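You operate a simulated robot arm through the tools that you are given. There is no shell and no other tool.

Carry out the task below with a simulated robot arm. There is one attempt and no reset: what you move stays moved.

Task
Loosen the black clamp, sponge the grit off the square mould and tighten the clamp again.
Fine: use the green sponge and shut it away in the drawer after. What is to be rubbed or washed off counts as gone when no trace of it is left.
Where things are to end (x, y in the base frame): green sponge within 0.06 m of [0.34, 0.7].
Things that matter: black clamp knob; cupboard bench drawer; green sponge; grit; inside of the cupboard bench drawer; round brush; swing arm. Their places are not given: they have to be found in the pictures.

It is judged by the outcome, as a careful person would: the job done as asked, and still so three seconds after it is handed in. It fails if anything else is knocked over, pushed out of place, dropped, spilled or broken.

Robot
A 7-joint arm with a two-finger parallel gripper, fixed in place. Base frame: the origin is at the foot of the arm, x ahead of it, y to its left, z up; the work surface is at about z = 0.88. Units: m, degrees, N and s.
With the tool pointing down near the work surface it reaches from about 0.38 to 0.88 m from the base axis. Its first joint turns from -166.0 to 166.0 degrees. Payload 3.43 kg.
The TCP is the grasp point between the finger pads, 0.034 m short of the fingertips. In the tool frame z runs along the fingers and y along their closing line. Largest opening 0.128 m; finger width 0.024, thickness 0.012; the body of the gripper, 0.048 by 0.13 m, starts 0.096 m behind the TCP.
Orientation is told as [roll, pitch, yaw] about the base's x, y, z axes, in that order, counted from this pose: with the fingers straight down and closing along the base's y, the tool's x points along the base's -x, its y along +y and its z along -z.

Tools
- The arm moves only by the tool drive_tool. Its argument "commands" is a list of rows, each a list of 7 numbers: the shift along the tool's x, y, z in units of 200 mm (1.0 is 200 mm), then the turn, a rotation vector about the tool's x, y, z in units of 90 degrees (1.0 is 90 degrees), then the closure in counts, from 0 (fully open) to 255 (shut). In form: [[tx, ty, tz, ax, ay, az, claw], ...]. A call has 1 to 20 rows; each row is the pose to reach, as a shift and turn from the pose commanded when the call began, along the tool's axes at that moment. A call with a number of a shift or a turn outside -1 to 1 is refused whole. A row lasts 0.2 s, in which the tool goes at most 0.05 m and 8.6 degrees; a call with a longer step from one row to the next is refused whole, and so is a gripper value outside its range. A pose out of reach is approached as far as the arm can. The call stops where the force on the tool passes 40 N (or 10 N more than at its start, if that is more) or the arm is blocked; 0.2 s more then pass. Each finger travels about 0.153 m/s and halts on what it meets, pressing with about 39 N; the grip force reading is that of the motor and also rises with nothing between the fingers. The clock runs only during rows and for 0.2 s after the last one: add rows that repeat a pose to give the fingers time. It gives the time, the measured TCP pose, the force on the tool (base axes), the opening and the grip force at its end, in the units of the frame above (readings bear some noise), with the torque about the TCP (base axes, N m) and any sound that the robot's microphone picked up.
- Cameras (640 x 400 px; columns grow to the right, rows downward): "scene" is fixed at [0.2212, 0.6503, 1.6552]; the picture's right is [-0.72, -0.70, 0.00], its down [-0.67, 0.69, -0.29] and it looks along [0.20, -0.21, -0.96] (base axes); focal length 214 px, centre (320, 200). "wrist" rides on the gripper at [0.076, -0.011, -0.16] in the tool frame; the picture's right is [0.15, 0.99, 0.00], its down [-0.88, 0.13, -0.46] and it looks along [-0.45, 0.07, 0.89] (tool axes); focal length 234 px, centre (320, 200).
- camera(camera): a new picture of that camera. The clock stands still meanwhile.
- point_at(camera, pixels): there is no depth. For up to 12 entries [column, row, z] of the newest picture of that camera ("zoom" is the newest enlarged one), the place [x, y] in the base frame at which the ray of that pixel passes the height z, good to about 0.003 m. The clock stands still meanwhile.
- inspect(camera, box): a new picture of the part [left, top, right, bottom] of that camera's present view, enlarged. The clock stands still meanwhile.
- hand_in(): hands the job in; it is judged then, once.

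Unless the task says otherwise, let go and move clear before handing in.

The tools are called after ">>>" as name(argument=value, ...) on one line, values as JSON. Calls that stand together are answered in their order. drive_tool: Moves the arm, as the interface text tells. Its arguments: {"type":"object","properties":{"commands":{"type":"array"}},"required":["commands"]} The other tools are called the same way: camera (camera) takes a picture; point_at (camera, pixels) gives the place at which the rays of pixels pass given heights; inspect (camera, box) takes an enlarged picture of a part of a camera's view; hand_in () hands the job in.

At the start:

```text
time: 0.0
eef_pos: [0.4843, 0.4235, 1.2493]
tool_rot: [0.0, 0.1, 0.1]
ft_force: [0.0, -0.8, -0.4]
torque: [0.0, -0.01, 0.0]
width: 0.1278
finger_force: 0.2
```

scene: 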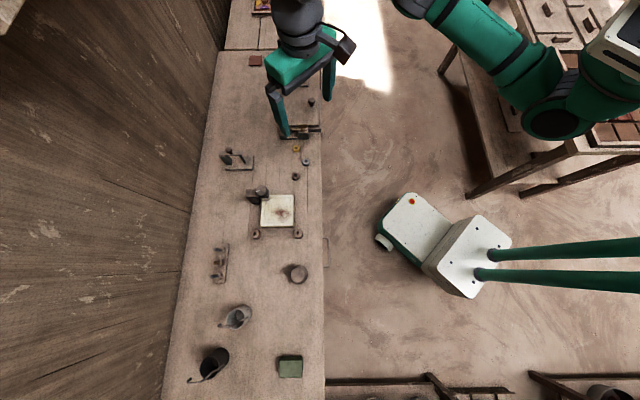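
wrist: 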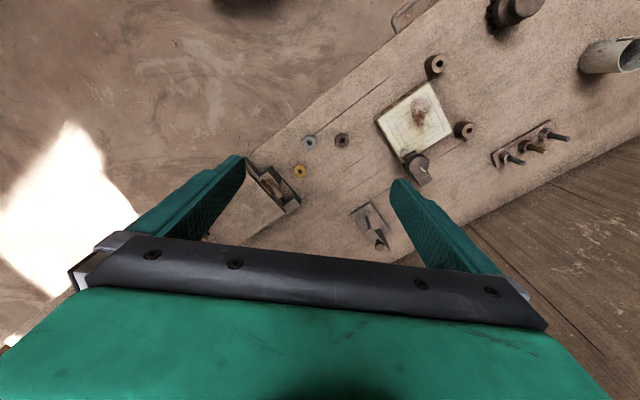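

The scene shows the bench with the square mould near (278,210), a dark clamp on its corner near (258,193), and the green sponge near (290,366). I'll enlarge several areas before moving.

>>> inspect(camera="scene", box=[210, 130, 340, 250])

>>> inspect(camera="scene", box=[160, 230, 340, 400])

>>> inspect(camera="wrist", box=[340, 40, 580, 260])

>>> inspect(camera="scene", box=[200, 20, 340, 150])

```text
3.33 times, centred on (275, 190) of scene
```

zoom: 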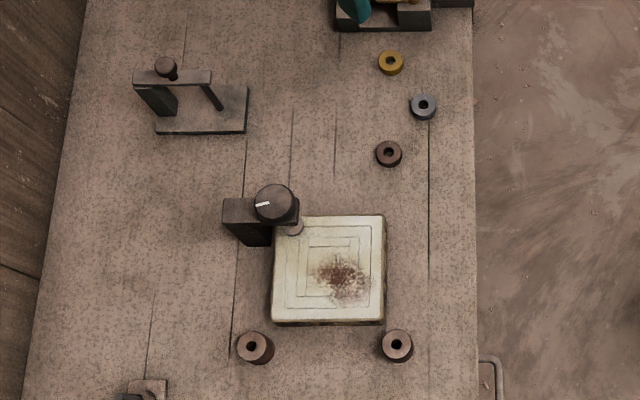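

```text
2.35 times, centred on (250, 315) of scene
```

zoom: 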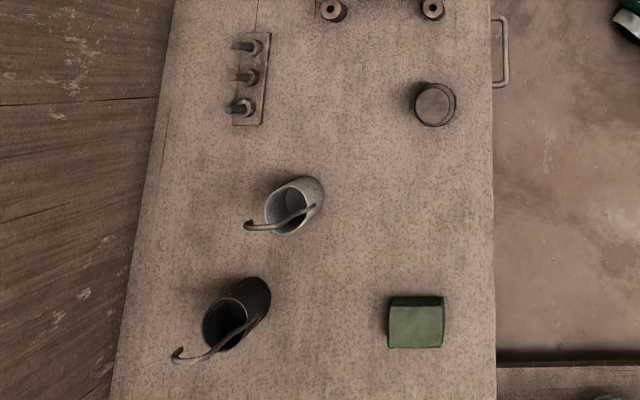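

```text
1.82 times, centred on (460, 150) of wrist
```

zoom: 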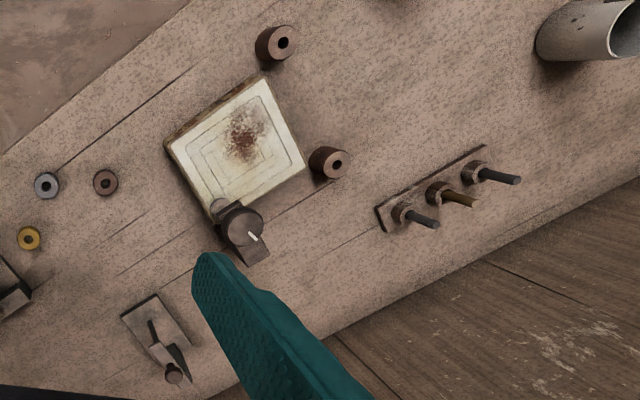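

```text
3.08 times, centred on (270, 85) of scene
```

zoom: 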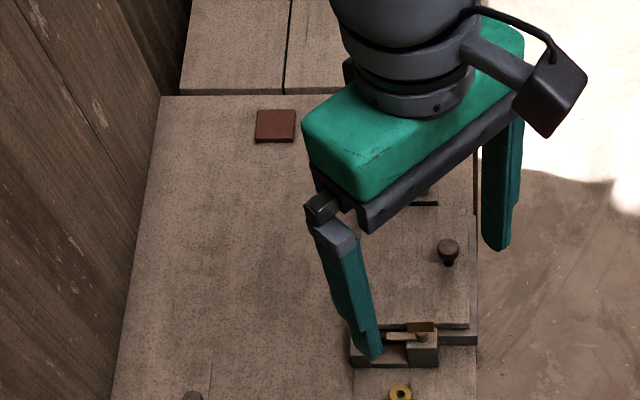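

The knob with a white pointer sits over the mould's upper left corner, the grit is a brown stain near (279,214), and there's a drawer handle at the bench's right edge near (325,252). I'll get metric positions.

>>> camera(camera="scene")

>>> point_at(camera="scene", pixels=[[266, 192, 0.98], [266, 192, 0.95], [280, 214, 0.9], [290, 366, 0.9], [325, 252, 0.8], [328, 238, 0.8], [328, 265, 0.8], [323, 300, 0.88], [323, 150, 0.88], [298, 273, 0.92], [238, 158, 0.9], [303, 103, 0.92]])

>>> inspect(camera="scene", box=[290, 220, 360, 290])

>>> inspect(camera="scene", box=[240, 175, 310, 245])

```text
taken
```

scene: 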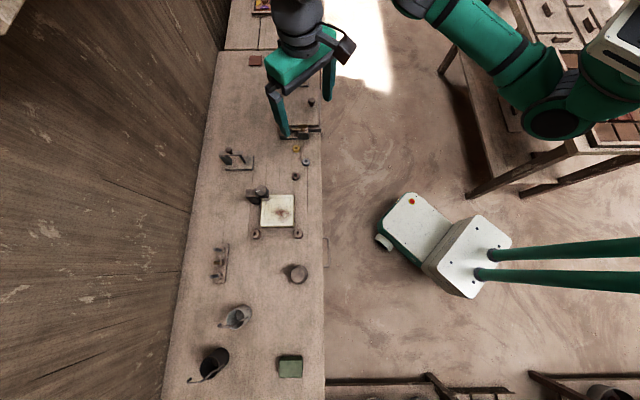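

```text
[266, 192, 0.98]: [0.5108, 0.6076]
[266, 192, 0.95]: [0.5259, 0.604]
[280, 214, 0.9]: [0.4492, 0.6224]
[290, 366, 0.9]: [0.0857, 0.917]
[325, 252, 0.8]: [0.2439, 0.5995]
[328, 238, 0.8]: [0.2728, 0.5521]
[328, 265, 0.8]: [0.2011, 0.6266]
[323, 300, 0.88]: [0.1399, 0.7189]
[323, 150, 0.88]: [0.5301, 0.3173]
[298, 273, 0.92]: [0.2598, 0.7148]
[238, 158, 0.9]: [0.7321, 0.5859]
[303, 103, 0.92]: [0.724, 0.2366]
```

```text
5.71 times, centred on (325, 255) of scene
```

zoom: 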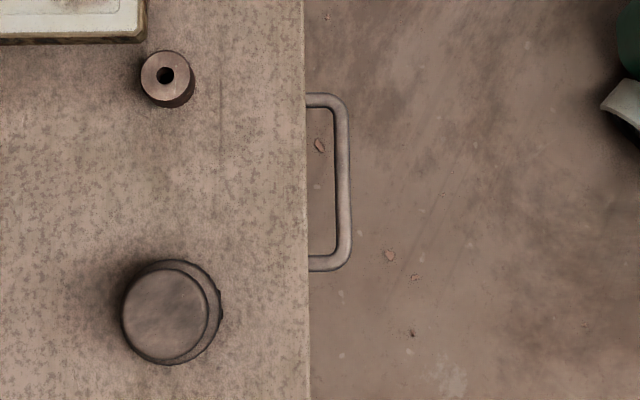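

```text
5.71 times, centred on (275, 210) of scene
```

zoom: 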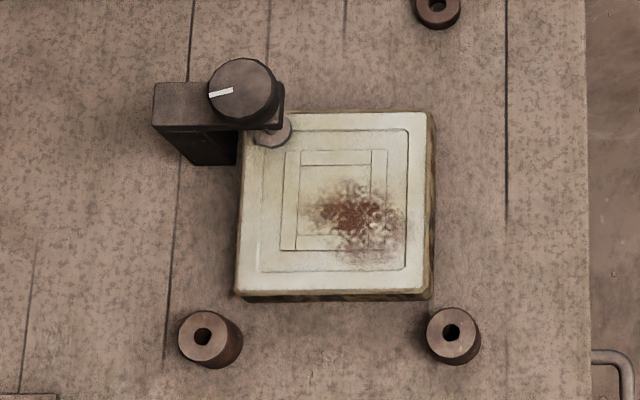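

The bench edge runs about 45° off base axes with the drawer handle just below its front edge; mould centre is about (0.45, 0.62). I'll move above and in front of the mould with the tool yawed 45° for a close wrist look.

>>> drive_tool(commands=[[0.065, 0.079, 0.0625, 0, 0, -0.0625, 0], [0.13, 0.158, 0.125, 0, 0, -0.125, 0], [0.195, 0.237, 0.1875, 0, 0, -0.1875, 0], [0.26, 0.316, 0.25, 0, 0, -0.25, 0], [0.325, 0.395, 0.3125, 0, 0, -0.3125, 0], [0.39, 0.474, 0.375, 0, 0, -0.375, 0], [0.455, 0.553, 0.4375, 0, 0, -0.4375, 0], [0.52, 0.632, 0.5, 0, 0, -0.5, 0], [0.52, 0.632, 0.5, 0, 0, -0.5, 0]])

>>> camera(camera="wrist")

```text
time: 2.0
eef_pos: [0.3796, 0.5477, 1.1495]
tool_rot: [0.0, 0.0, 45.1]
ft_force: [0.4, 0.0, -0.2]
torque: [0.0, -0.01, 0.01]
width: 0.128
finger_force: 0.0
```

```text
taken
```

wrist: 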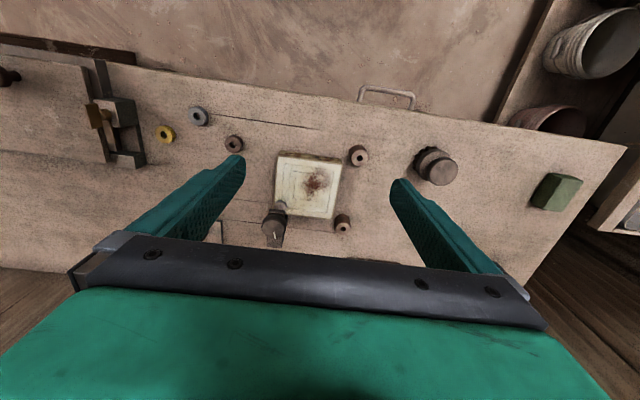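

The wrist view now shows the mould (308,185), knob (273,225), handle (388,95), round brush (437,165) and sponge (555,190). I'll zoom on these.

>>> inspect(camera="wrist", box=[230, 130, 390, 250])

>>> inspect(camera="wrist", box=[340, 70, 620, 230])

>>> inspect(camera="wrist", box=[40, 60, 240, 200])

>>> inspect(camera="scene", box=[200, 40, 340, 180])

```text
3.33 times, centred on (310, 190) of wrist
```

zoom: 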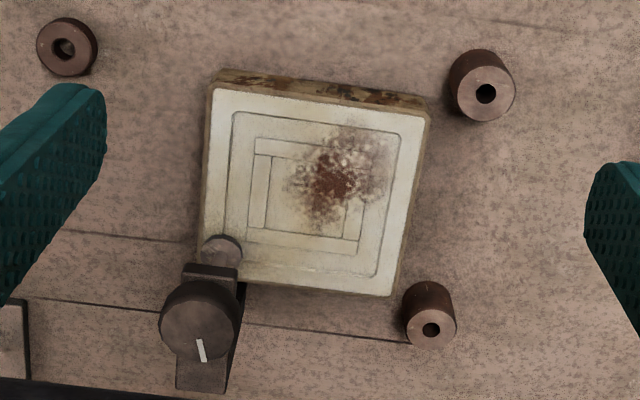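

```text
2.29 times, centred on (480, 150) of wrist
```

zoom: 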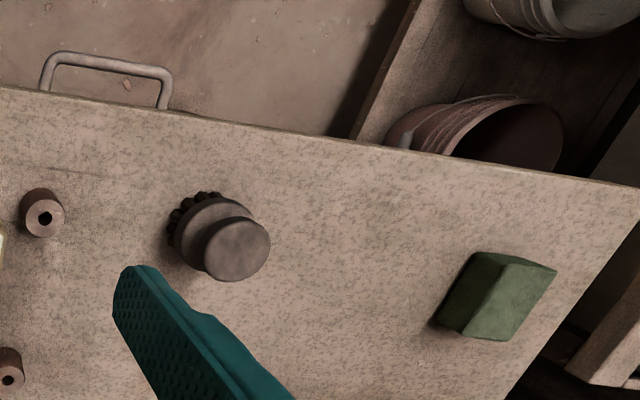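

```text
2.86 times, centred on (140, 130) of wrist
```

zoom: 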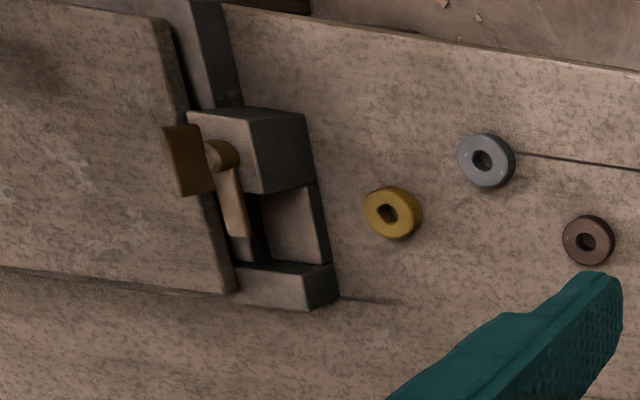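

```text
2.86 times, centred on (270, 110) of scene
```

zoom: 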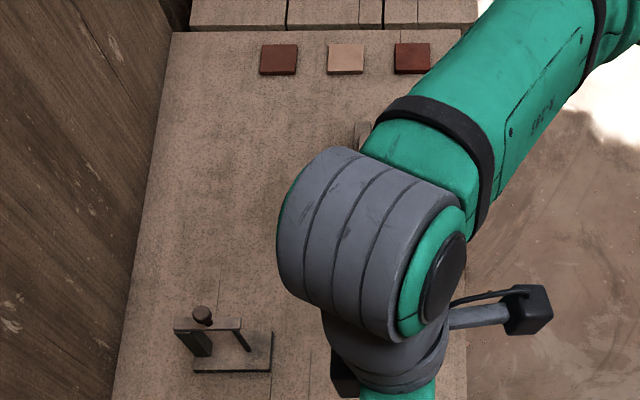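

Knob, round brush and sponge are clear; I'll triangulate their heights from both cameras.

>>> point_at(camera="wrist", pixels=[[273.5, 225, 0.95], [273.5, 225, 0.98], [273.5, 225, 1.0], [388, 90, 0.8], [388, 90, 0.84], [388, 90, 0.76], [313, 184, 0.9], [555, 190, 0.9], [555, 190, 0.93], [305, 217, 0.9], [444, 173, 0.93], [283, 205, 0.91]])

>>> point_at(camera="scene", pixels=[[269.5, 190, 0.95], [269.5, 190, 0.98], [269.5, 190, 1.0], [327.5, 252, 0.8], [327.5, 252, 0.84], [327.5, 252, 0.76]])

>>> inspect(camera="scene", box=[265, 340, 325, 390])

```text
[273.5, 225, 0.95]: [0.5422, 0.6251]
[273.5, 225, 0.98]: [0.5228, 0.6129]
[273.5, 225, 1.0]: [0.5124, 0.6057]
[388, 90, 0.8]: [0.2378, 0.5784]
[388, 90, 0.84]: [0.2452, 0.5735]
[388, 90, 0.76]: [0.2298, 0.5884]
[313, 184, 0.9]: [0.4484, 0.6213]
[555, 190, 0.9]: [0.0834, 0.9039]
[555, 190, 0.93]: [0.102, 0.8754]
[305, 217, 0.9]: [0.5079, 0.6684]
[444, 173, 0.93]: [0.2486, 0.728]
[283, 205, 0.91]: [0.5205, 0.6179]
```

```text
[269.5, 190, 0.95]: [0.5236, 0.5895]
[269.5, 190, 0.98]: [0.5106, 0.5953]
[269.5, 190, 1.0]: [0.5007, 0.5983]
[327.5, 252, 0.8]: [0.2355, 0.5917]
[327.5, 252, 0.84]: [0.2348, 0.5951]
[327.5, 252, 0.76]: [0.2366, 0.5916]
```

```text
8.00 times, centred on (295, 365) of scene
```

zoom: 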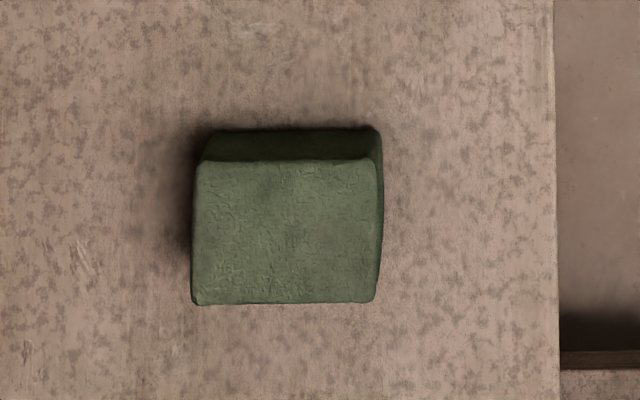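

Knob top seems near z≈1.0 around (0.507, 0.602); I'll bring the TCP above it to view it closely.

>>> drive_tool(commands=[[-0.128, -0.052, 0.05, 0, 0, 0, 0], [-0.256, -0.104, 0.1, 0, 0, 0, 0], [-0.384, -0.155, 0.15, 0, 0, 0, 0], [-0.512, -0.207, 0.2, 0, 0, 0, 0], [-0.64, -0.259, 0.25, 0, 0, 0, 0], [-0.64, -0.259, 0.25, 0, 0, 0, 0]])

>>> camera(camera="wrist")

>>> inspect(camera="wrist", box=[240, 100, 400, 240])

>>> camera(camera="scene")

```text
time: 3.4
eef_pos: [0.5096, 0.6041, 1.0994]
tool_rot: [0.1, 0.0, 45.0]
ft_force: [0.0, 0.1, 0.2]
torque: [0.02, -0.01, 0.03]
width: 0.1283
finger_force: 0.1
```

```text
taken
```

wrist: 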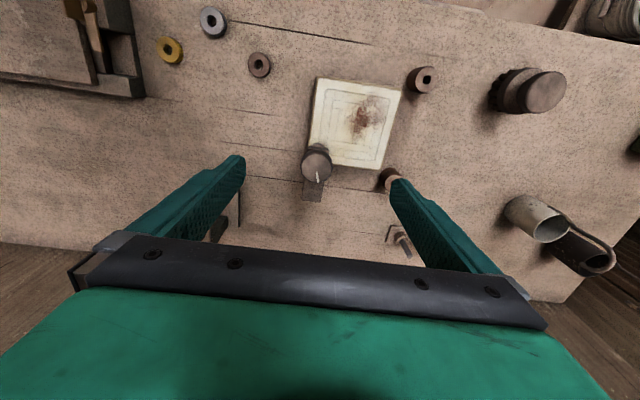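

```text
2.86 times, centred on (320, 170) of wrist
```

zoom: 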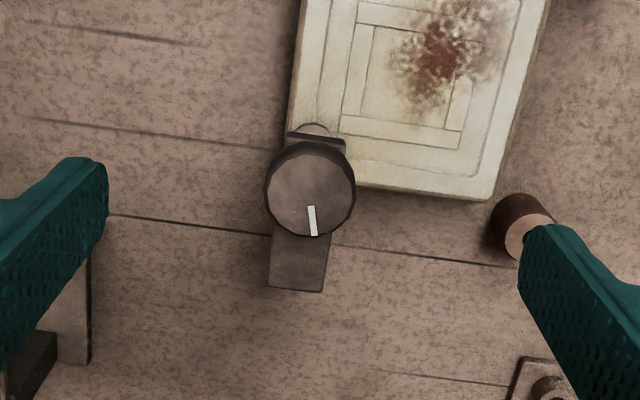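

```text
taken
```

scene: 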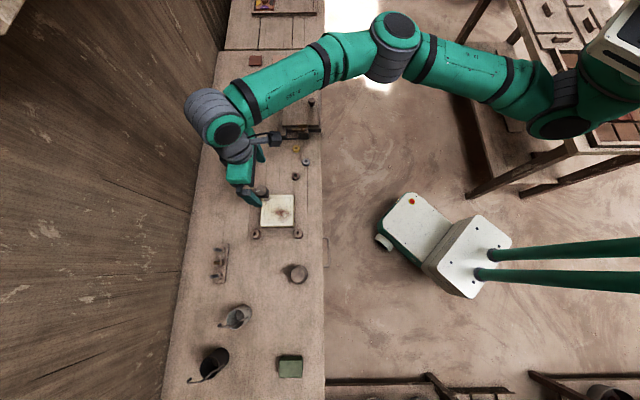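

Knob top is at about wrist px (316.5,166). I'll triangulate with this new view.

>>> point_at(camera="wrist", pixels=[[316.5, 165, 0.95], [316.5, 165, 0.97], [316.5, 165, 0.99], [316.5, 165, 1.01], [301, 165, 0.97], [332, 165, 0.97], [316, 150, 0.97], [316, 182, 0.97], [312, 195, 0.95], [366, 112, 0.9], [426, 78, 0.92], [388, 182, 0.92]])

>>> point_at(camera="scene", pixels=[[280, 214, 0.9], [262, 193, 0.95]])

```text
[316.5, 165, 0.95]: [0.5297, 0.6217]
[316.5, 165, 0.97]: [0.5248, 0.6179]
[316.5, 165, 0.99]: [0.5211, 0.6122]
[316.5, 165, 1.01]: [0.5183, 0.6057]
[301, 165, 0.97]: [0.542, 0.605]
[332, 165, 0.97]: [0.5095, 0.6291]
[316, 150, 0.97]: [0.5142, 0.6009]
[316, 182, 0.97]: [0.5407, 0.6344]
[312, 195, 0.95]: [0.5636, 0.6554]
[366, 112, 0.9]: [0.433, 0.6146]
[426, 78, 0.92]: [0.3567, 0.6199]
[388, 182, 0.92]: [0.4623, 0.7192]
```

```text
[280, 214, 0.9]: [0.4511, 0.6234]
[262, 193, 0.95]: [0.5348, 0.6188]
```

The two wrist rays meet near (0.523,0.614,0.98); I'll check with the properly converted scene pixel (261.5,190.4) and check the sponge and handle too.

>>> inspect(camera="scene", box=[240, 175, 310, 245])

>>> point_at(camera="scene", pixels=[[261.5, 190.4, 0.95], [261.5, 190.4, 0.97], [261.5, 190.4, 0.99], [290.5, 369, 0.91], [290.5, 369, 0.93], [290.5, 363, 0.88], [330, 246, 0.8], [330, 246, 0.76], [329, 255, 0.78]])

```text
5.71 times, centred on (275, 210) of scene
```

zoom: 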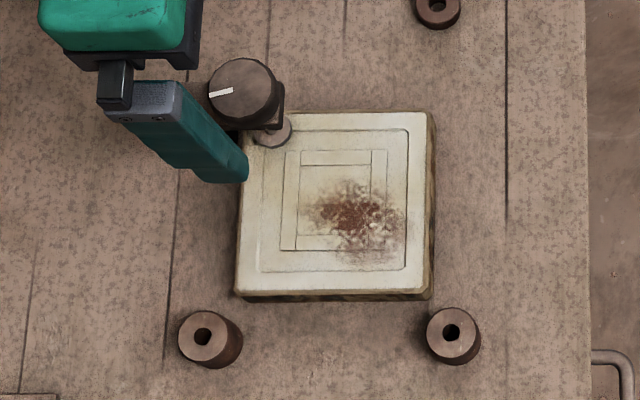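

```text
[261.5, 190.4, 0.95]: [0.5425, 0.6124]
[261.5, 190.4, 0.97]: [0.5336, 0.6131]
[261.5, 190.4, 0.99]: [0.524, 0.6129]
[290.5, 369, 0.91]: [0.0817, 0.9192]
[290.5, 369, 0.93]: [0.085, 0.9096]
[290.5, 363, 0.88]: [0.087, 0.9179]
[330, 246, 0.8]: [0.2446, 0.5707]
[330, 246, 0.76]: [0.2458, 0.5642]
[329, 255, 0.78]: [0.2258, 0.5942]
```

The rays agree: knob top at (0.523, 0.613, ~0.985), diameter about 0.038 m. I'll descend with fingers half closed to straddle it and look before gripping.

>>> drive_tool(commands=[[-0.04, -0.008, 0.12, 0, 0, 0, 50], [-0.079, -0.016, 0.24, 0, 0, 0, 100], [-0.079, -0.016, 0.36, 0, 0, 0, 100], [-0.079, -0.016, 0.42, 0, 0, 0, 100], [-0.079, -0.016, 0.42, 0, 0, 0, 100]])

>>> inspect(camera="wrist", box=[220, 100, 420, 260])

>>> inspect(camera="scene", box=[220, 155, 310, 225])

```text
time: 4.6
eef_pos: [0.5228, 0.6129, 1.0147]
tool_rot: [0.0, -0.1, 44.9]
ft_force: [-0.5, 0.1, -0.8]
torque: [0.0, 0.01, 0.03]
width: 0.0776
finger_force: 0.1
```

```text
2.50 times, centred on (320, 180) of wrist
```

zoom: 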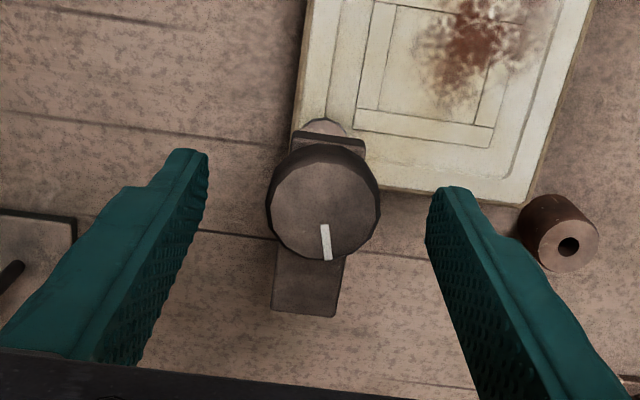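

```text
5.71 times, centred on (265, 190) of scene
```

zoom: 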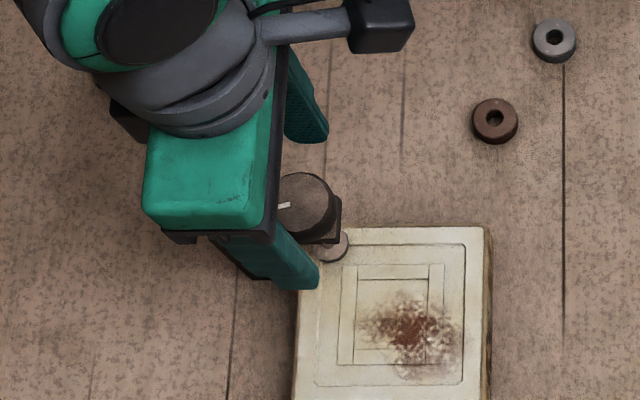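

Fingers straddle the knob evenly. I'll verify the knob centre with this closer view before gripping.

>>> point_at(camera="wrist", pixels=[[322, 183, 0.985], [322, 183, 0.975], [299.5, 183, 0.985], [344, 183, 0.985]])

```text
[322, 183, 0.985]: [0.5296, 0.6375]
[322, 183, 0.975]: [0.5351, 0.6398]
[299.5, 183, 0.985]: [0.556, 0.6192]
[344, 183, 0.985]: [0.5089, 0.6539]
```

That likely used the older picture; I'll take a fresh wrist picture and redo it.

>>> camera(camera="wrist")

>>> point_at(camera="wrist", pixels=[[322, 183, 0.985], [322, 183, 0.975], [299.5, 183, 0.985], [344, 183, 0.985], [322, 163, 0.97], [322, 203, 0.985]])

```text
taken
```

wrist: 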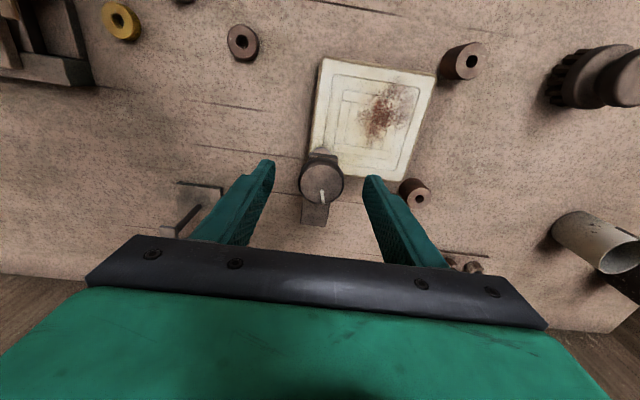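

```text
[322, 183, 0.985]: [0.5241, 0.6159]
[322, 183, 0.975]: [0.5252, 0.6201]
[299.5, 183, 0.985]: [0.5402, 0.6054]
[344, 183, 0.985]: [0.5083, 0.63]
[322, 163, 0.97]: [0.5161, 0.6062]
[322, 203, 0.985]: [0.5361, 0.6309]
```

Centre confirmed at (0.524,0.616). I'll descend another 11 mm and close on the knob.

>>> drive_tool(commands=[[-0.01, 0.003, 0.055, 0, 0, 0, 100], [-0.01, 0.003, 0.055, 0, 0, 0, 140], [-0.01, 0.003, 0.055, 0, 0, 0, 180], [-0.01, 0.003, 0.055, 0, 0, 0, 220], [-0.01, 0.003, 0.055, 0, 0, 0, 220]])

>>> inspect(camera="wrist", box=[220, 100, 420, 260])

```text
time: 5.8
eef_pos: [0.5228, 0.6143, 1.0033]
tool_rot: [-0.1, -0.1, 45.0]
ft_force: [0.2, 0.0, -3.2]
torque: [0.04, -0.03, 0.0]
width: 0.0396
finger_force: 44.8
```

```text
2.50 times, centred on (320, 180) of wrist
```

zoom: 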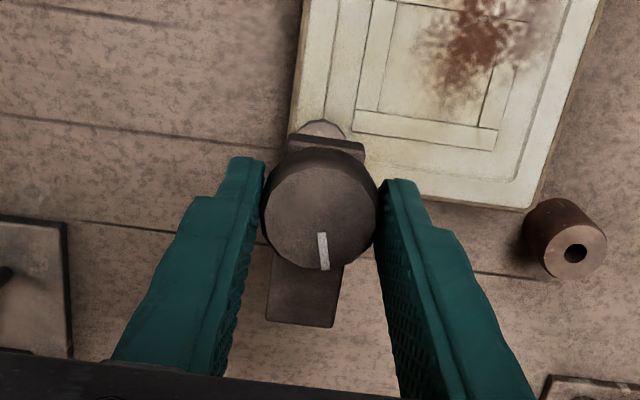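

The knob is gripped (opening 0.0396). I'll turn counter-clockwise (az negative) gently by 40° and read torque.

>>> drive_tool(commands=[[0, 0, 0, 0, 0, -0.06, 220], [0, 0, 0, 0, 0, -0.12, 220], [0, 0, 0, 0, 0, -0.18, 220], [0, 0, 0, 0, 0, -0.24, 220], [0, 0, 0, 0, 0, -0.3, 220], [0, 0, 0, 0, 0, -0.36, 220], [0, 0, 0, 0, 0, -0.42, 220]])

>>> inspect(camera="wrist", box=[220, 100, 420, 260])

>>> inspect(camera="scene", box=[220, 155, 310, 225])

```text
time: 7.4
eef_pos: [0.5236, 0.6141, 1.0041]
tool_rot: [0.0, 0.0, 72.0]
ft_force: [15.1, 16.3, -24.8]
torque: [0.85, -0.37, 0.04]
width: 0.0395
finger_force: 45.4
out of reach, approached as far as the arm can: row 6, 7
```

```text
2.50 times, centred on (320, 180) of wrist
```

zoom: 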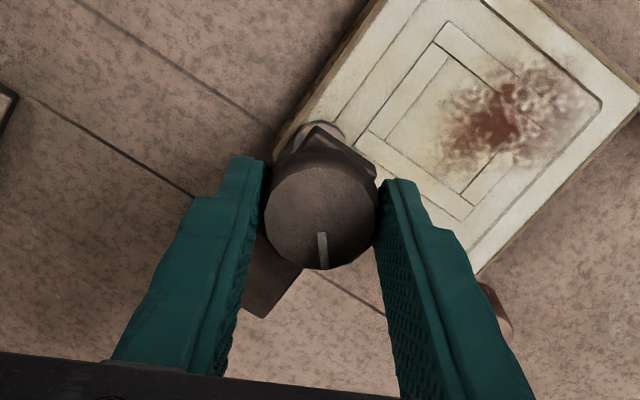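

```text
5.71 times, centred on (265, 190) of scene
```

zoom: 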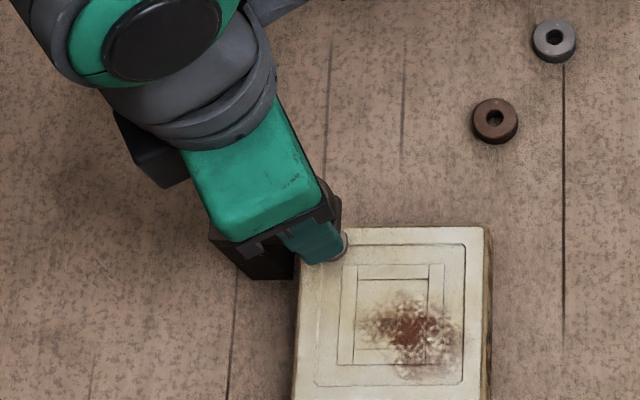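

The wrist hit its turn limit near yaw 72° (knob turned 27° freely). I'll back off a bit, release, lift, and swing the wrist clockwise to regrasp with a longer stroke.

>>> drive_tool(commands=[[0, 0, 0, 0, 0, 0.1, 220], [0, 0, 0, 0, 0, 0.13, 220], [0, 0, 0, 0, 0, 0.13, 220]])

```text
refused: row 1 steps farther than a row can; nothing moved
```

>>> drive_tool(commands=[[0, 0, 0, 0, 0, 0.05, 220], [0, 0, 0, 0, 0, 0.1, 220], [0, 0, 0, 0, 0, 0.13, 220], [0, 0, 0, 0, 0, 0.13, 220]])

```text
time: 8.4
eef_pos: [0.5221, 0.614, 1.0043]
tool_rot: [0.1, 0.1, 60.2]
ft_force: [12.0, 18.9, -23.1]
torque: [0.65, -0.34, -0.04]
width: 0.0395
finger_force: 44.8
```

Strain of ~25 N remains through the grip; I'll open the fingers and see if it clears.

>>> drive_tool(commands=[[0, 0, 0, 0, 0, 0, 150], [0, 0, 0, 0, 0, 0, 100], [0, 0, 0, 0, 0, 0, 100]])

>>> inspect(camera="wrist", box=[220, 100, 420, 260])

```text
time: 9.2
eef_pos: [0.5227, 0.6132, 1.0037]
tool_rot: [0.0, 0.0, 60.3]
ft_force: [0.6, -0.2, 0.4]
torque: [-0.02, 0.0, -0.03]
width: 0.078
finger_force: 0.1
```

```text
2.50 times, centred on (320, 180) of wrist
```

zoom: 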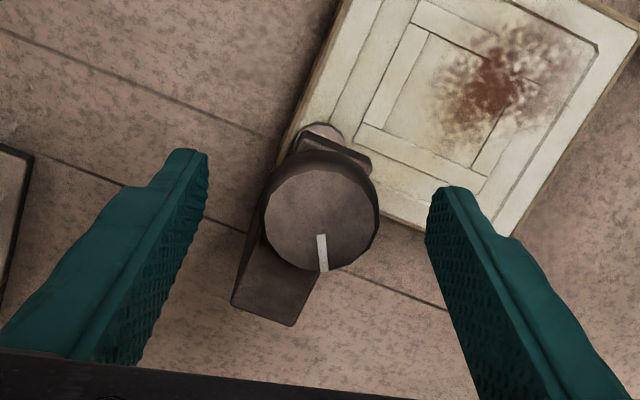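

Force cleared and the knob sits 15° counter-clockwise of its start. Lifting 30 mm and turning the wrist clockwise to about yaw −65.

>>> drive_tool(commands=[[0, 0, -0.15, 0, 0, 0, 60], [0, 0, -0.15, 0, 0, 0.08, 60], [0, 0, -0.15, 0, 0, 0.16, 60], [0, 0, -0.15, 0, 0, 0.24, 60], [0, 0, -0.15, 0, 0, 0.32, 60], [0, 0, -0.15, 0, 0, 0.4, 60], [0, 0, -0.15, 0, 0, 0.48, 60], [0, 0, -0.15, 0, 0, 0.56, 60], [0, 0, -0.15, 0, 0, 0.64, 60], [0, 0, -0.15, 0, 0, 0.7, 60]])

>>> drive_tool(commands=[[0, 0, 0, 0, 0, 0.08, 60], [0, 0, 0, 0, 0, 0.16, 60], [0, 0, 0, 0, 0, 0.24, 60], [0, 0, 0, 0, 0, 0.32, 60], [0, 0, 0, 0, 0, 0.4, 60], [0, 0, 0, 0, 0, 0.48, 60], [0, 0, 0, 0, 0, 0.56, 60], [0, 0, 0, 0, 0, 0.64, 60], [0, 0, 0, 0, 0, 0.7, 60], [0, 0, 0, 0, 0, 0.7, 60]])

>>> camera(camera="wrist")

>>> camera(camera="scene")

```text
time: 11.4
eef_pos: [0.5224, 0.6132, 1.0346]
tool_rot: [0.0, 0.0, -2.9]
ft_force: [-0.1, -1.1, -0.2]
torque: [-0.01, 0.01, 0.02]
width: 0.098
finger_force: 0.1
```

```text
time: 13.6
eef_pos: [0.5219, 0.6141, 1.0342]
tool_rot: [0.0, 0.0, -65.9]
ft_force: [-1.3, -0.3, -0.1]
torque: [0.0, -0.05, 0.04]
width: 0.0979
finger_force: 0.0
```

```text
taken
```

wrist: 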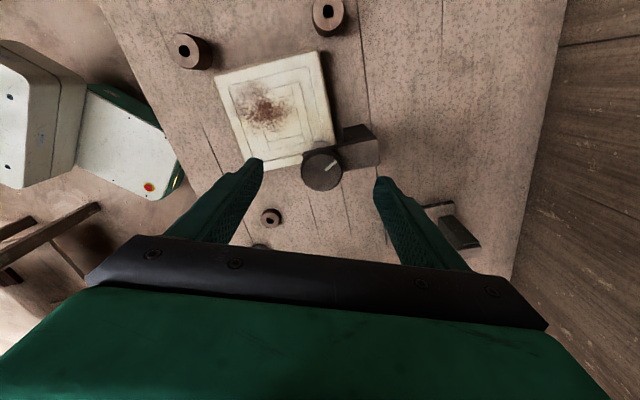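

```text
taken
```

scene: 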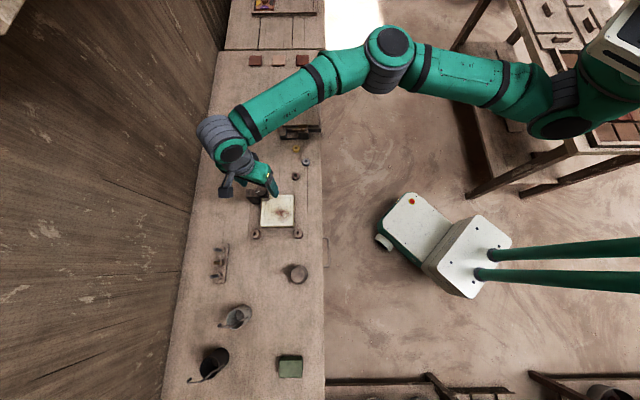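

At yaw −66 the right finger will sit over the clamp's body, so I'll look closer and estimate that body's top height before descending.

>>> inspect(camera="wrist", box=[270, 100, 430, 220])

>>> inspect(camera="scene", box=[230, 165, 300, 215])

```text
3.33 times, centred on (350, 160) of wrist
```

zoom: 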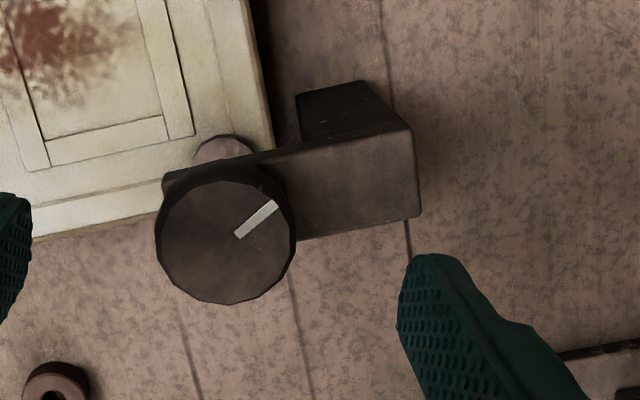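

```text
8.00 times, centred on (265, 190) of scene
```

zoom: 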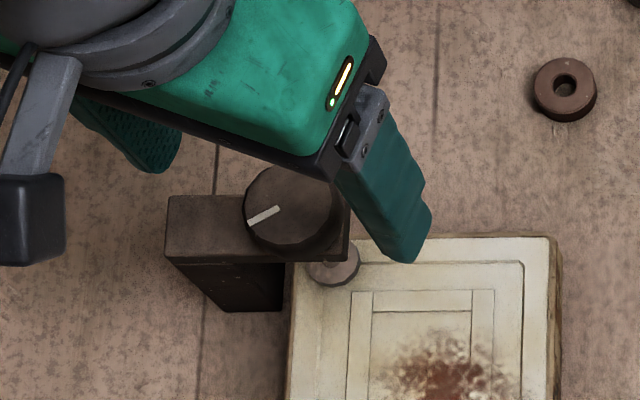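

Estimating height of the clamp bar's far corner from both views: scene (246.2,189.5), wrist (379.4,165.4).

>>> point_at(camera="wrist", pixels=[[379.4, 165.4, 0.94], [379.4, 165.4, 0.955], [379.4, 165.4, 0.97], [321.5, 169, 0.985], [302, 165, 0.985], [342, 168, 0.985]])

>>> point_at(camera="scene", pixels=[[246.2, 189.5, 0.94], [246.2, 189.5, 0.955], [246.2, 189.5, 0.97]])

```text
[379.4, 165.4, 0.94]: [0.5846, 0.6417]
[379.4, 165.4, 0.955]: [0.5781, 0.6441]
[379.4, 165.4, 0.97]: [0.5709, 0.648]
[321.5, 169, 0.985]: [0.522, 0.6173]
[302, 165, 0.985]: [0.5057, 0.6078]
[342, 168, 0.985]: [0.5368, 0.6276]
```

```text
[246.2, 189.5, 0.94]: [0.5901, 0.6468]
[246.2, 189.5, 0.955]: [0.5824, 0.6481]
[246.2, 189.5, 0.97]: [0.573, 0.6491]
```

The bar top is near z≈0.967, just below the knob. I'll descend to TCP 1.010 (fingertips 0.976) and close.

>>> drive_tool(commands=[[0, 0.008, 0.06, 0, 0, 0, 100], [0, 0.008, 0.12, 0, 0, 0, 100], [0, 0.008, 0.12, 0, 0, 0, 150], [0, 0.008, 0.12, 0, 0, 0, 190], [0, 0.008, 0.12, 0, 0, 0, 220], [0, 0.008, 0.12, 0, 0, 0, 220]])

>>> inspect(camera="wrist", box=[220, 100, 420, 260])

```text
time: 15.0
eef_pos: [0.5224, 0.615, 1.0116]
tool_rot: [0.0, -0.1, -65.7]
ft_force: [2.0, 2.5, 0.7]
torque: [-0.06, -0.31, -0.03]
width: 0.0395
finger_force: 44.7
```

```text
2.50 times, centred on (320, 180) of wrist
```

zoom: 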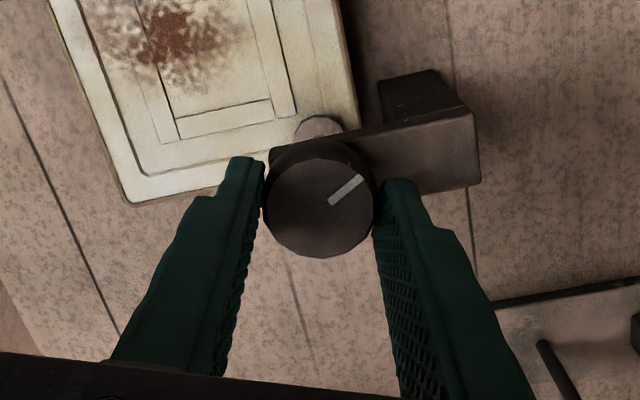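

Good low-force grip. Turning counter-clockwise 45° first and reading the forces.

>>> drive_tool(commands=[[0, 0, 0, 0, 0, -0.06, 220], [0, 0, 0, 0, 0, -0.12, 220], [0, 0, 0, 0, 0, -0.18, 220], [0, 0, 0, 0, 0, -0.24, 220], [0, 0, 0, 0, 0, -0.3, 220], [0, 0, 0, 0, 0, -0.36, 220], [0, 0, 0, 0, 0, -0.42, 220], [0, 0, 0, 0, 0, -0.5, 220]])

>>> inspect(camera="wrist", box=[220, 100, 420, 260])

```text
time: 16.8
eef_pos: [0.5232, 0.6146, 1.0117]
tool_rot: [0.0, 0.0, -20.6]
ft_force: [-1.1, 6.0, 6.6]
torque: [-0.03, 0.16, 0.01]
width: 0.0395
finger_force: 45.0
```

```text
2.50 times, centred on (320, 180) of wrist
```

zoom: 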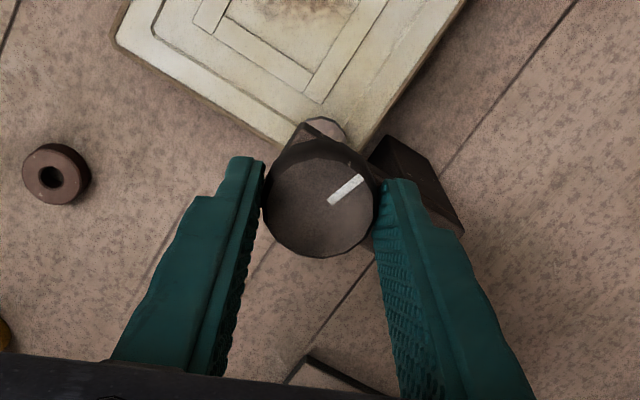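

The knob follows freely (about 60° net now). Continuing another 45°.

>>> drive_tool(commands=[[0, 0, 0, 0, 0, -0.06, 220], [0, 0, 0, 0, 0, -0.12, 220], [0, 0, 0, 0, 0, -0.18, 220], [0, 0, 0, 0, 0, -0.24, 220], [0, 0, 0, 0, 0, -0.3, 220], [0, 0, 0, 0, 0, -0.36, 220], [0, 0, 0, 0, 0, -0.42, 220], [0, 0, 0, 0, 0, -0.5, 220]])

>>> inspect(camera="wrist", box=[220, 100, 420, 260])

>>> inspect(camera="scene", box=[230, 165, 300, 215])

```text
time: 18.6
eef_pos: [0.5234, 0.6149, 1.0118]
tool_rot: [0.1, -0.1, 24.4]
ft_force: [-1.9, 13.3, 27.2]
torque: [-0.06, 0.91, 0.01]
width: 0.0395
finger_force: 45.1
```

```text
2.50 times, centred on (320, 180) of wrist
```

zoom: 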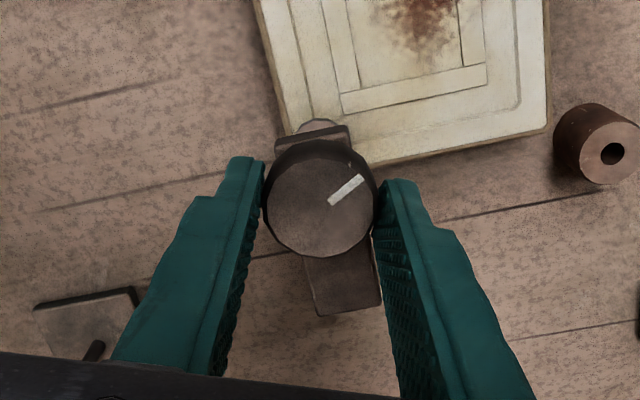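

```text
8.00 times, centred on (265, 190) of scene
```

zoom: 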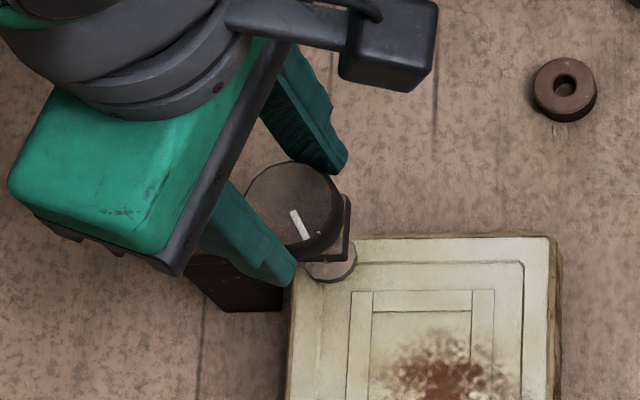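

The knob has turned about 105° counter-clockwise in total (pointer now toward image lower-right-of-left in the scene zoom); vertical strain has built to 27 N, so I'll release to relieve it, regrip and turn a further 35°.

>>> drive_tool(commands=[[0, 0, 0, 0, 0, 0, 150], [0, 0, 0, 0, 0, 0, 130], [0, 0, 0, 0, 0, 0, 130]])

>>> inspect(camera="wrist", box=[220, 100, 420, 260])

```text
time: 19.4
eef_pos: [0.5237, 0.6131, 1.0088]
tool_rot: [0.0, 0.1, 24.4]
ft_force: [0.6, 1.2, 0.6]
torque: [-0.03, 0.02, 0.02]
width: 0.0626
finger_force: 0.0
```

```text
2.50 times, centred on (320, 180) of wrist
```

zoom: 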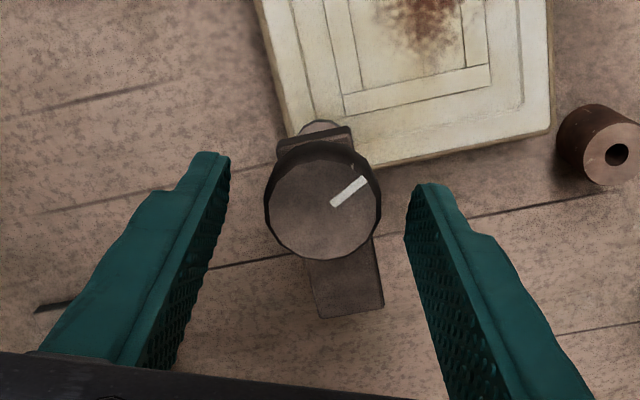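

Strain cleared. Regrip and turn another 40°.

>>> drive_tool(commands=[[0, 0, -0.01, 0, 0, 0, 170], [0, 0, -0.01, 0, 0, 0, 220], [0, 0, -0.01, 0, 0, 0, 220], [0, 0, -0.01, 0, 0, -0.06, 220], [0, 0, -0.01, 0, 0, -0.12, 220], [0, 0, -0.01, 0, 0, -0.18, 220], [0, 0, -0.01, 0, 0, -0.24, 220], [0, 0, -0.01, 0, 0, -0.3, 220], [0, 0, -0.01, 0, 0, -0.36, 220], [0, 0, -0.01, 0, 0, -0.42, 220], [0, 0, -0.01, 0, 0, -0.42, 220]])

>>> inspect(camera="wrist", box=[220, 100, 420, 260])

```text
time: 21.8
eef_pos: [0.5227, 0.6146, 1.0131]
tool_rot: [0.0, 0.1, 62.2]
ft_force: [-8.1, 4.2, -2.1]
torque: [0.88, -0.25, -0.01]
width: 0.0395
finger_force: 44.9
```

```text
2.50 times, centred on (320, 180) of wrist
```

zoom: 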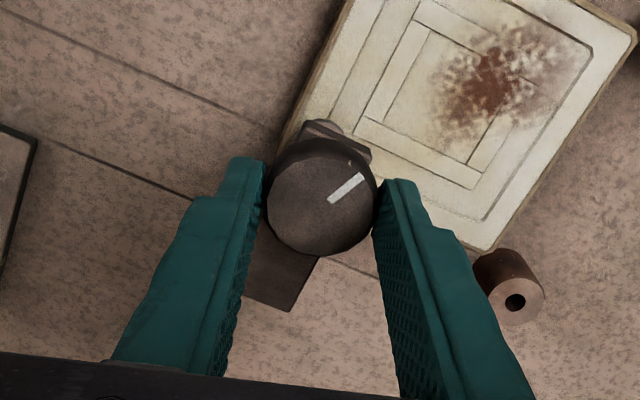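

The knob is now ~143° counter-clockwise with no stop felt. I'll make one more stroke to be sure it's well loosened: release, lift, swing back clockwise.

>>> drive_tool(commands=[[0, 0, 0, 0, 0, 0, 150], [0, 0, 0, 0, 0, 0, 100], [0, 0, -0.1, 0, 0, 0, 80], [0, 0, -0.15, 0, 0, 0.08, 80], [0, 0, -0.15, 0, 0, 0.16, 80], [0, 0, -0.15, 0, 0, 0.24, 80], [0, 0, -0.15, 0, 0, 0.32, 80], [0, 0, -0.15, 0, 0, 0.4, 80], [0, 0, -0.15, 0, 0, 0.48, 80], [0, 0, -0.15, 0, 0, 0.56, 80], [0, 0, -0.15, 0, 0, 0.64, 80], [0, 0, -0.15, 0, 0, 0.7, 80], [0, 0, -0.15, 0, 0, 0.7, 80]])

>>> drive_tool(commands=[[0, 0, 0, 0, 0, 0.08, 80], [0, 0, 0, 0, 0, 0.16, 80], [0, 0, 0, 0, 0, 0.24, 80], [0, 0, 0, 0, 0, 0.32, 80], [0, 0, 0, 0, 0, 0.4, 80], [0, 0, 0, 0, 0, 0.48, 80], [0, 0, 0, 0, 0, 0.56, 80], [0, 0, 0, 0, 0, 0.64, 80], [0, 0, 0, 0, 0, 0.7, 80], [0, 0, 0, 0, 0, 0.7, 80]])

>>> camera(camera="wrist")

>>> inspect(camera="wrist", box=[270, 100, 430, 220])

```text
time: 24.6
eef_pos: [0.5231, 0.613, 1.0415]
tool_rot: [0.0, 0.0, -1.0]
ft_force: [0.8, -0.3, -0.5]
torque: [-0.04, -0.03, 0.0]
width: 0.0879
finger_force: 0.2
```

```text
time: 26.8
eef_pos: [0.5237, 0.6147, 1.0431]
tool_rot: [0.1, 0.0, -64.0]
ft_force: [0.6, -0.9, 0.1]
torque: [-0.02, -0.02, 0.0]
width: 0.088
finger_force: 0.0
```

```text
taken
```

wrist: 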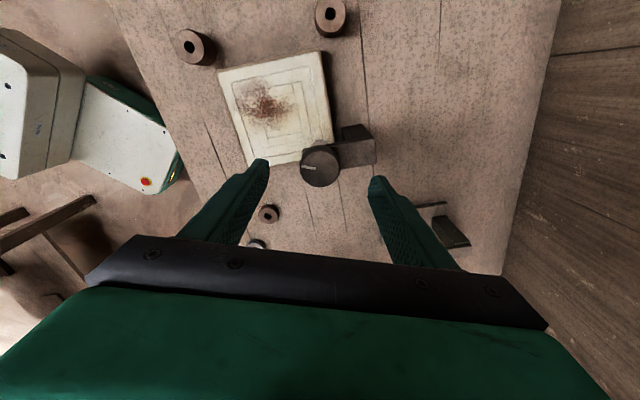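

```text
3.33 times, centred on (350, 160) of wrist
```

zoom: 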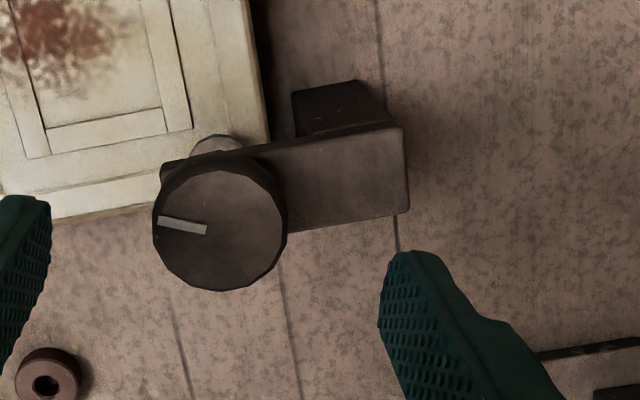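

Pointer has turned to the left of the wrist zoom, as expected. Descend, regrip and stroke counter-clockwise 45°.

>>> drive_tool(commands=[[0, 0, 0.08, 0, 0, 0, 100], [0, 0, 0.155, 0, 0, 0, 100], [0, 0, 0.155, 0, 0, 0, 150], [0, 0, 0.155, 0, 0, 0, 190], [0, 0, 0.155, 0, 0, 0, 220], [0, 0, 0.155, 0, 0, -0.06, 220], [0, 0, 0.155, 0, 0, -0.12, 220], [0, 0, 0.155, 0, 0, -0.18, 220], [0, 0, 0.155, 0, 0, -0.24, 220], [0, 0, 0.155, 0, 0, -0.3, 220], [0, 0, 0.155, 0, 0, -0.36, 220], [0, 0, 0.155, 0, 0, -0.42, 220], [0, 0, 0.155, 0, 0, -0.48, 220]])

>>> inspect(camera="wrist", box=[220, 100, 420, 260])

```text
time: 29.6
eef_pos: [0.5245, 0.6139, 1.0133]
tool_rot: [0.1, -0.1, -20.6]
ft_force: [10.4, 8.8, 8.7]
torque: [0.33, -0.16, -0.43]
width: 0.0388
finger_force: 44.7
```

```text
2.50 times, centred on (320, 180) of wrist
```

zoom: 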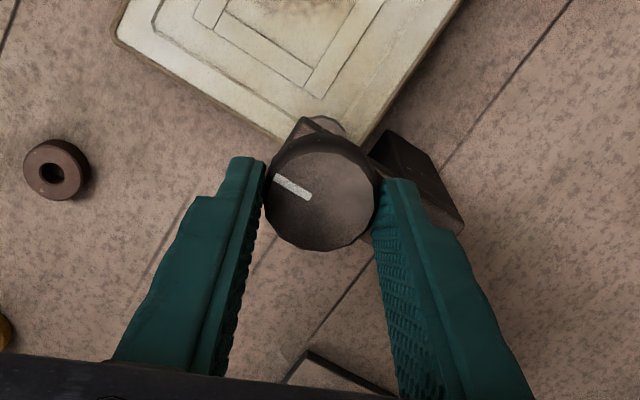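

The pointer slipped ~28° relative to the fingers with −0.43 N m torque: the loosening end stop is reached (~160° counter-clockwise). I'll release and rise.

>>> drive_tool(commands=[[0, 0, 0, 0, 0, 0, 150], [0, 0, 0, 0, 0, 0, 100], [0, 0, -0.1, 0, 0, 0, 60], [0, 0, -0.25, 0, 0, 0, 0], [0, 0, -0.45, 0, 0, 0, 0], [0, 0, -0.45, 0, 0, 0, 0]])

>>> inspect(camera="wrist", box=[220, 60, 420, 220])

>>> inspect(camera="scene", box=[230, 165, 310, 225])

```text
time: 31.0
eef_pos: [0.5227, 0.6131, 1.101]
tool_rot: [0.0, -0.1, -20.7]
ft_force: [0.1, 0.7, -0.2]
torque: [0.02, -0.02, 0.0]
width: 0.128
finger_force: 0.1
```

```text
2.50 times, centred on (320, 140) of wrist
```

zoom: 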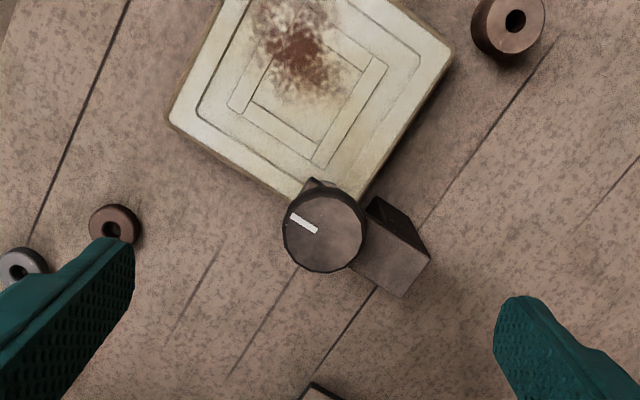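

```text
6.67 times, centred on (270, 195) of scene
```

zoom: 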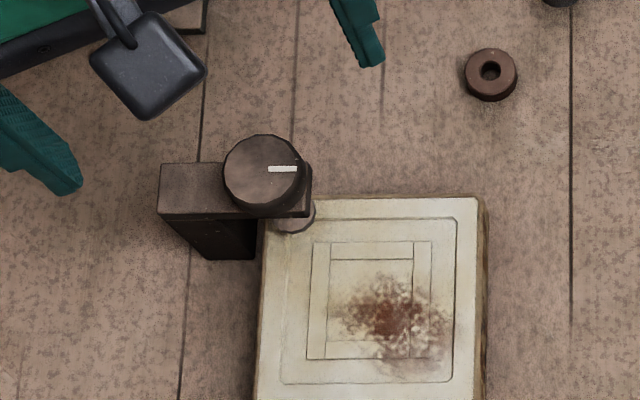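

Clamp loosened (pointer now to the right in the scene zoom, mould unmoved). Now I'll move toward the drawer handle to view it, turning the tool back to yaw 45.

>>> drive_tool(commands=[[0.1, -0.049, 0, 0, 0, -0.08, 0], [0.2, -0.098, 0, 0, 0, -0.16, 0], [0.3, -0.147, 0, 0, 0, -0.24, 0], [0.4, -0.196, 0, 0, 0, -0.32, 0], [0.5, -0.245, 0, 0, 0, -0.4, 0], [0.6, -0.294, 0, 0, 0, -0.48, 0], [0.7, -0.343, 0, 0, 0, -0.56, 0], [0.8, -0.39, 0, 0, 0, -0.64, 0], [0.9, -0.43, 0, 0, 0, -0.73, 0], [1.0, -0.48, 0, 0, 0, -0.73, 0], [1.0, -0.48, 0, 0, 0, -0.73, 0]])

>>> camera(camera="wrist")

>>> camera(camera="scene")

```text
time: 33.4
eef_pos: [0.3024, 0.5965, 1.1033]
tool_rot: [0.0, 0.0, 44.9]
ft_force: [0.2, -0.9, 0.4]
torque: [0.02, 0.01, 0.02]
width: 0.1281
finger_force: 0.1
```

```text
taken
```

wrist: 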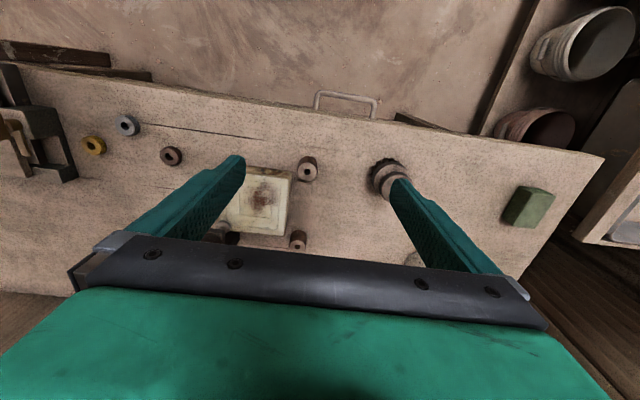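

```text
taken
```

scene: 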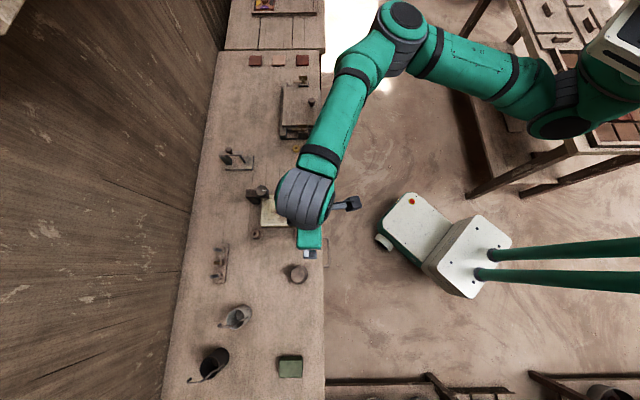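

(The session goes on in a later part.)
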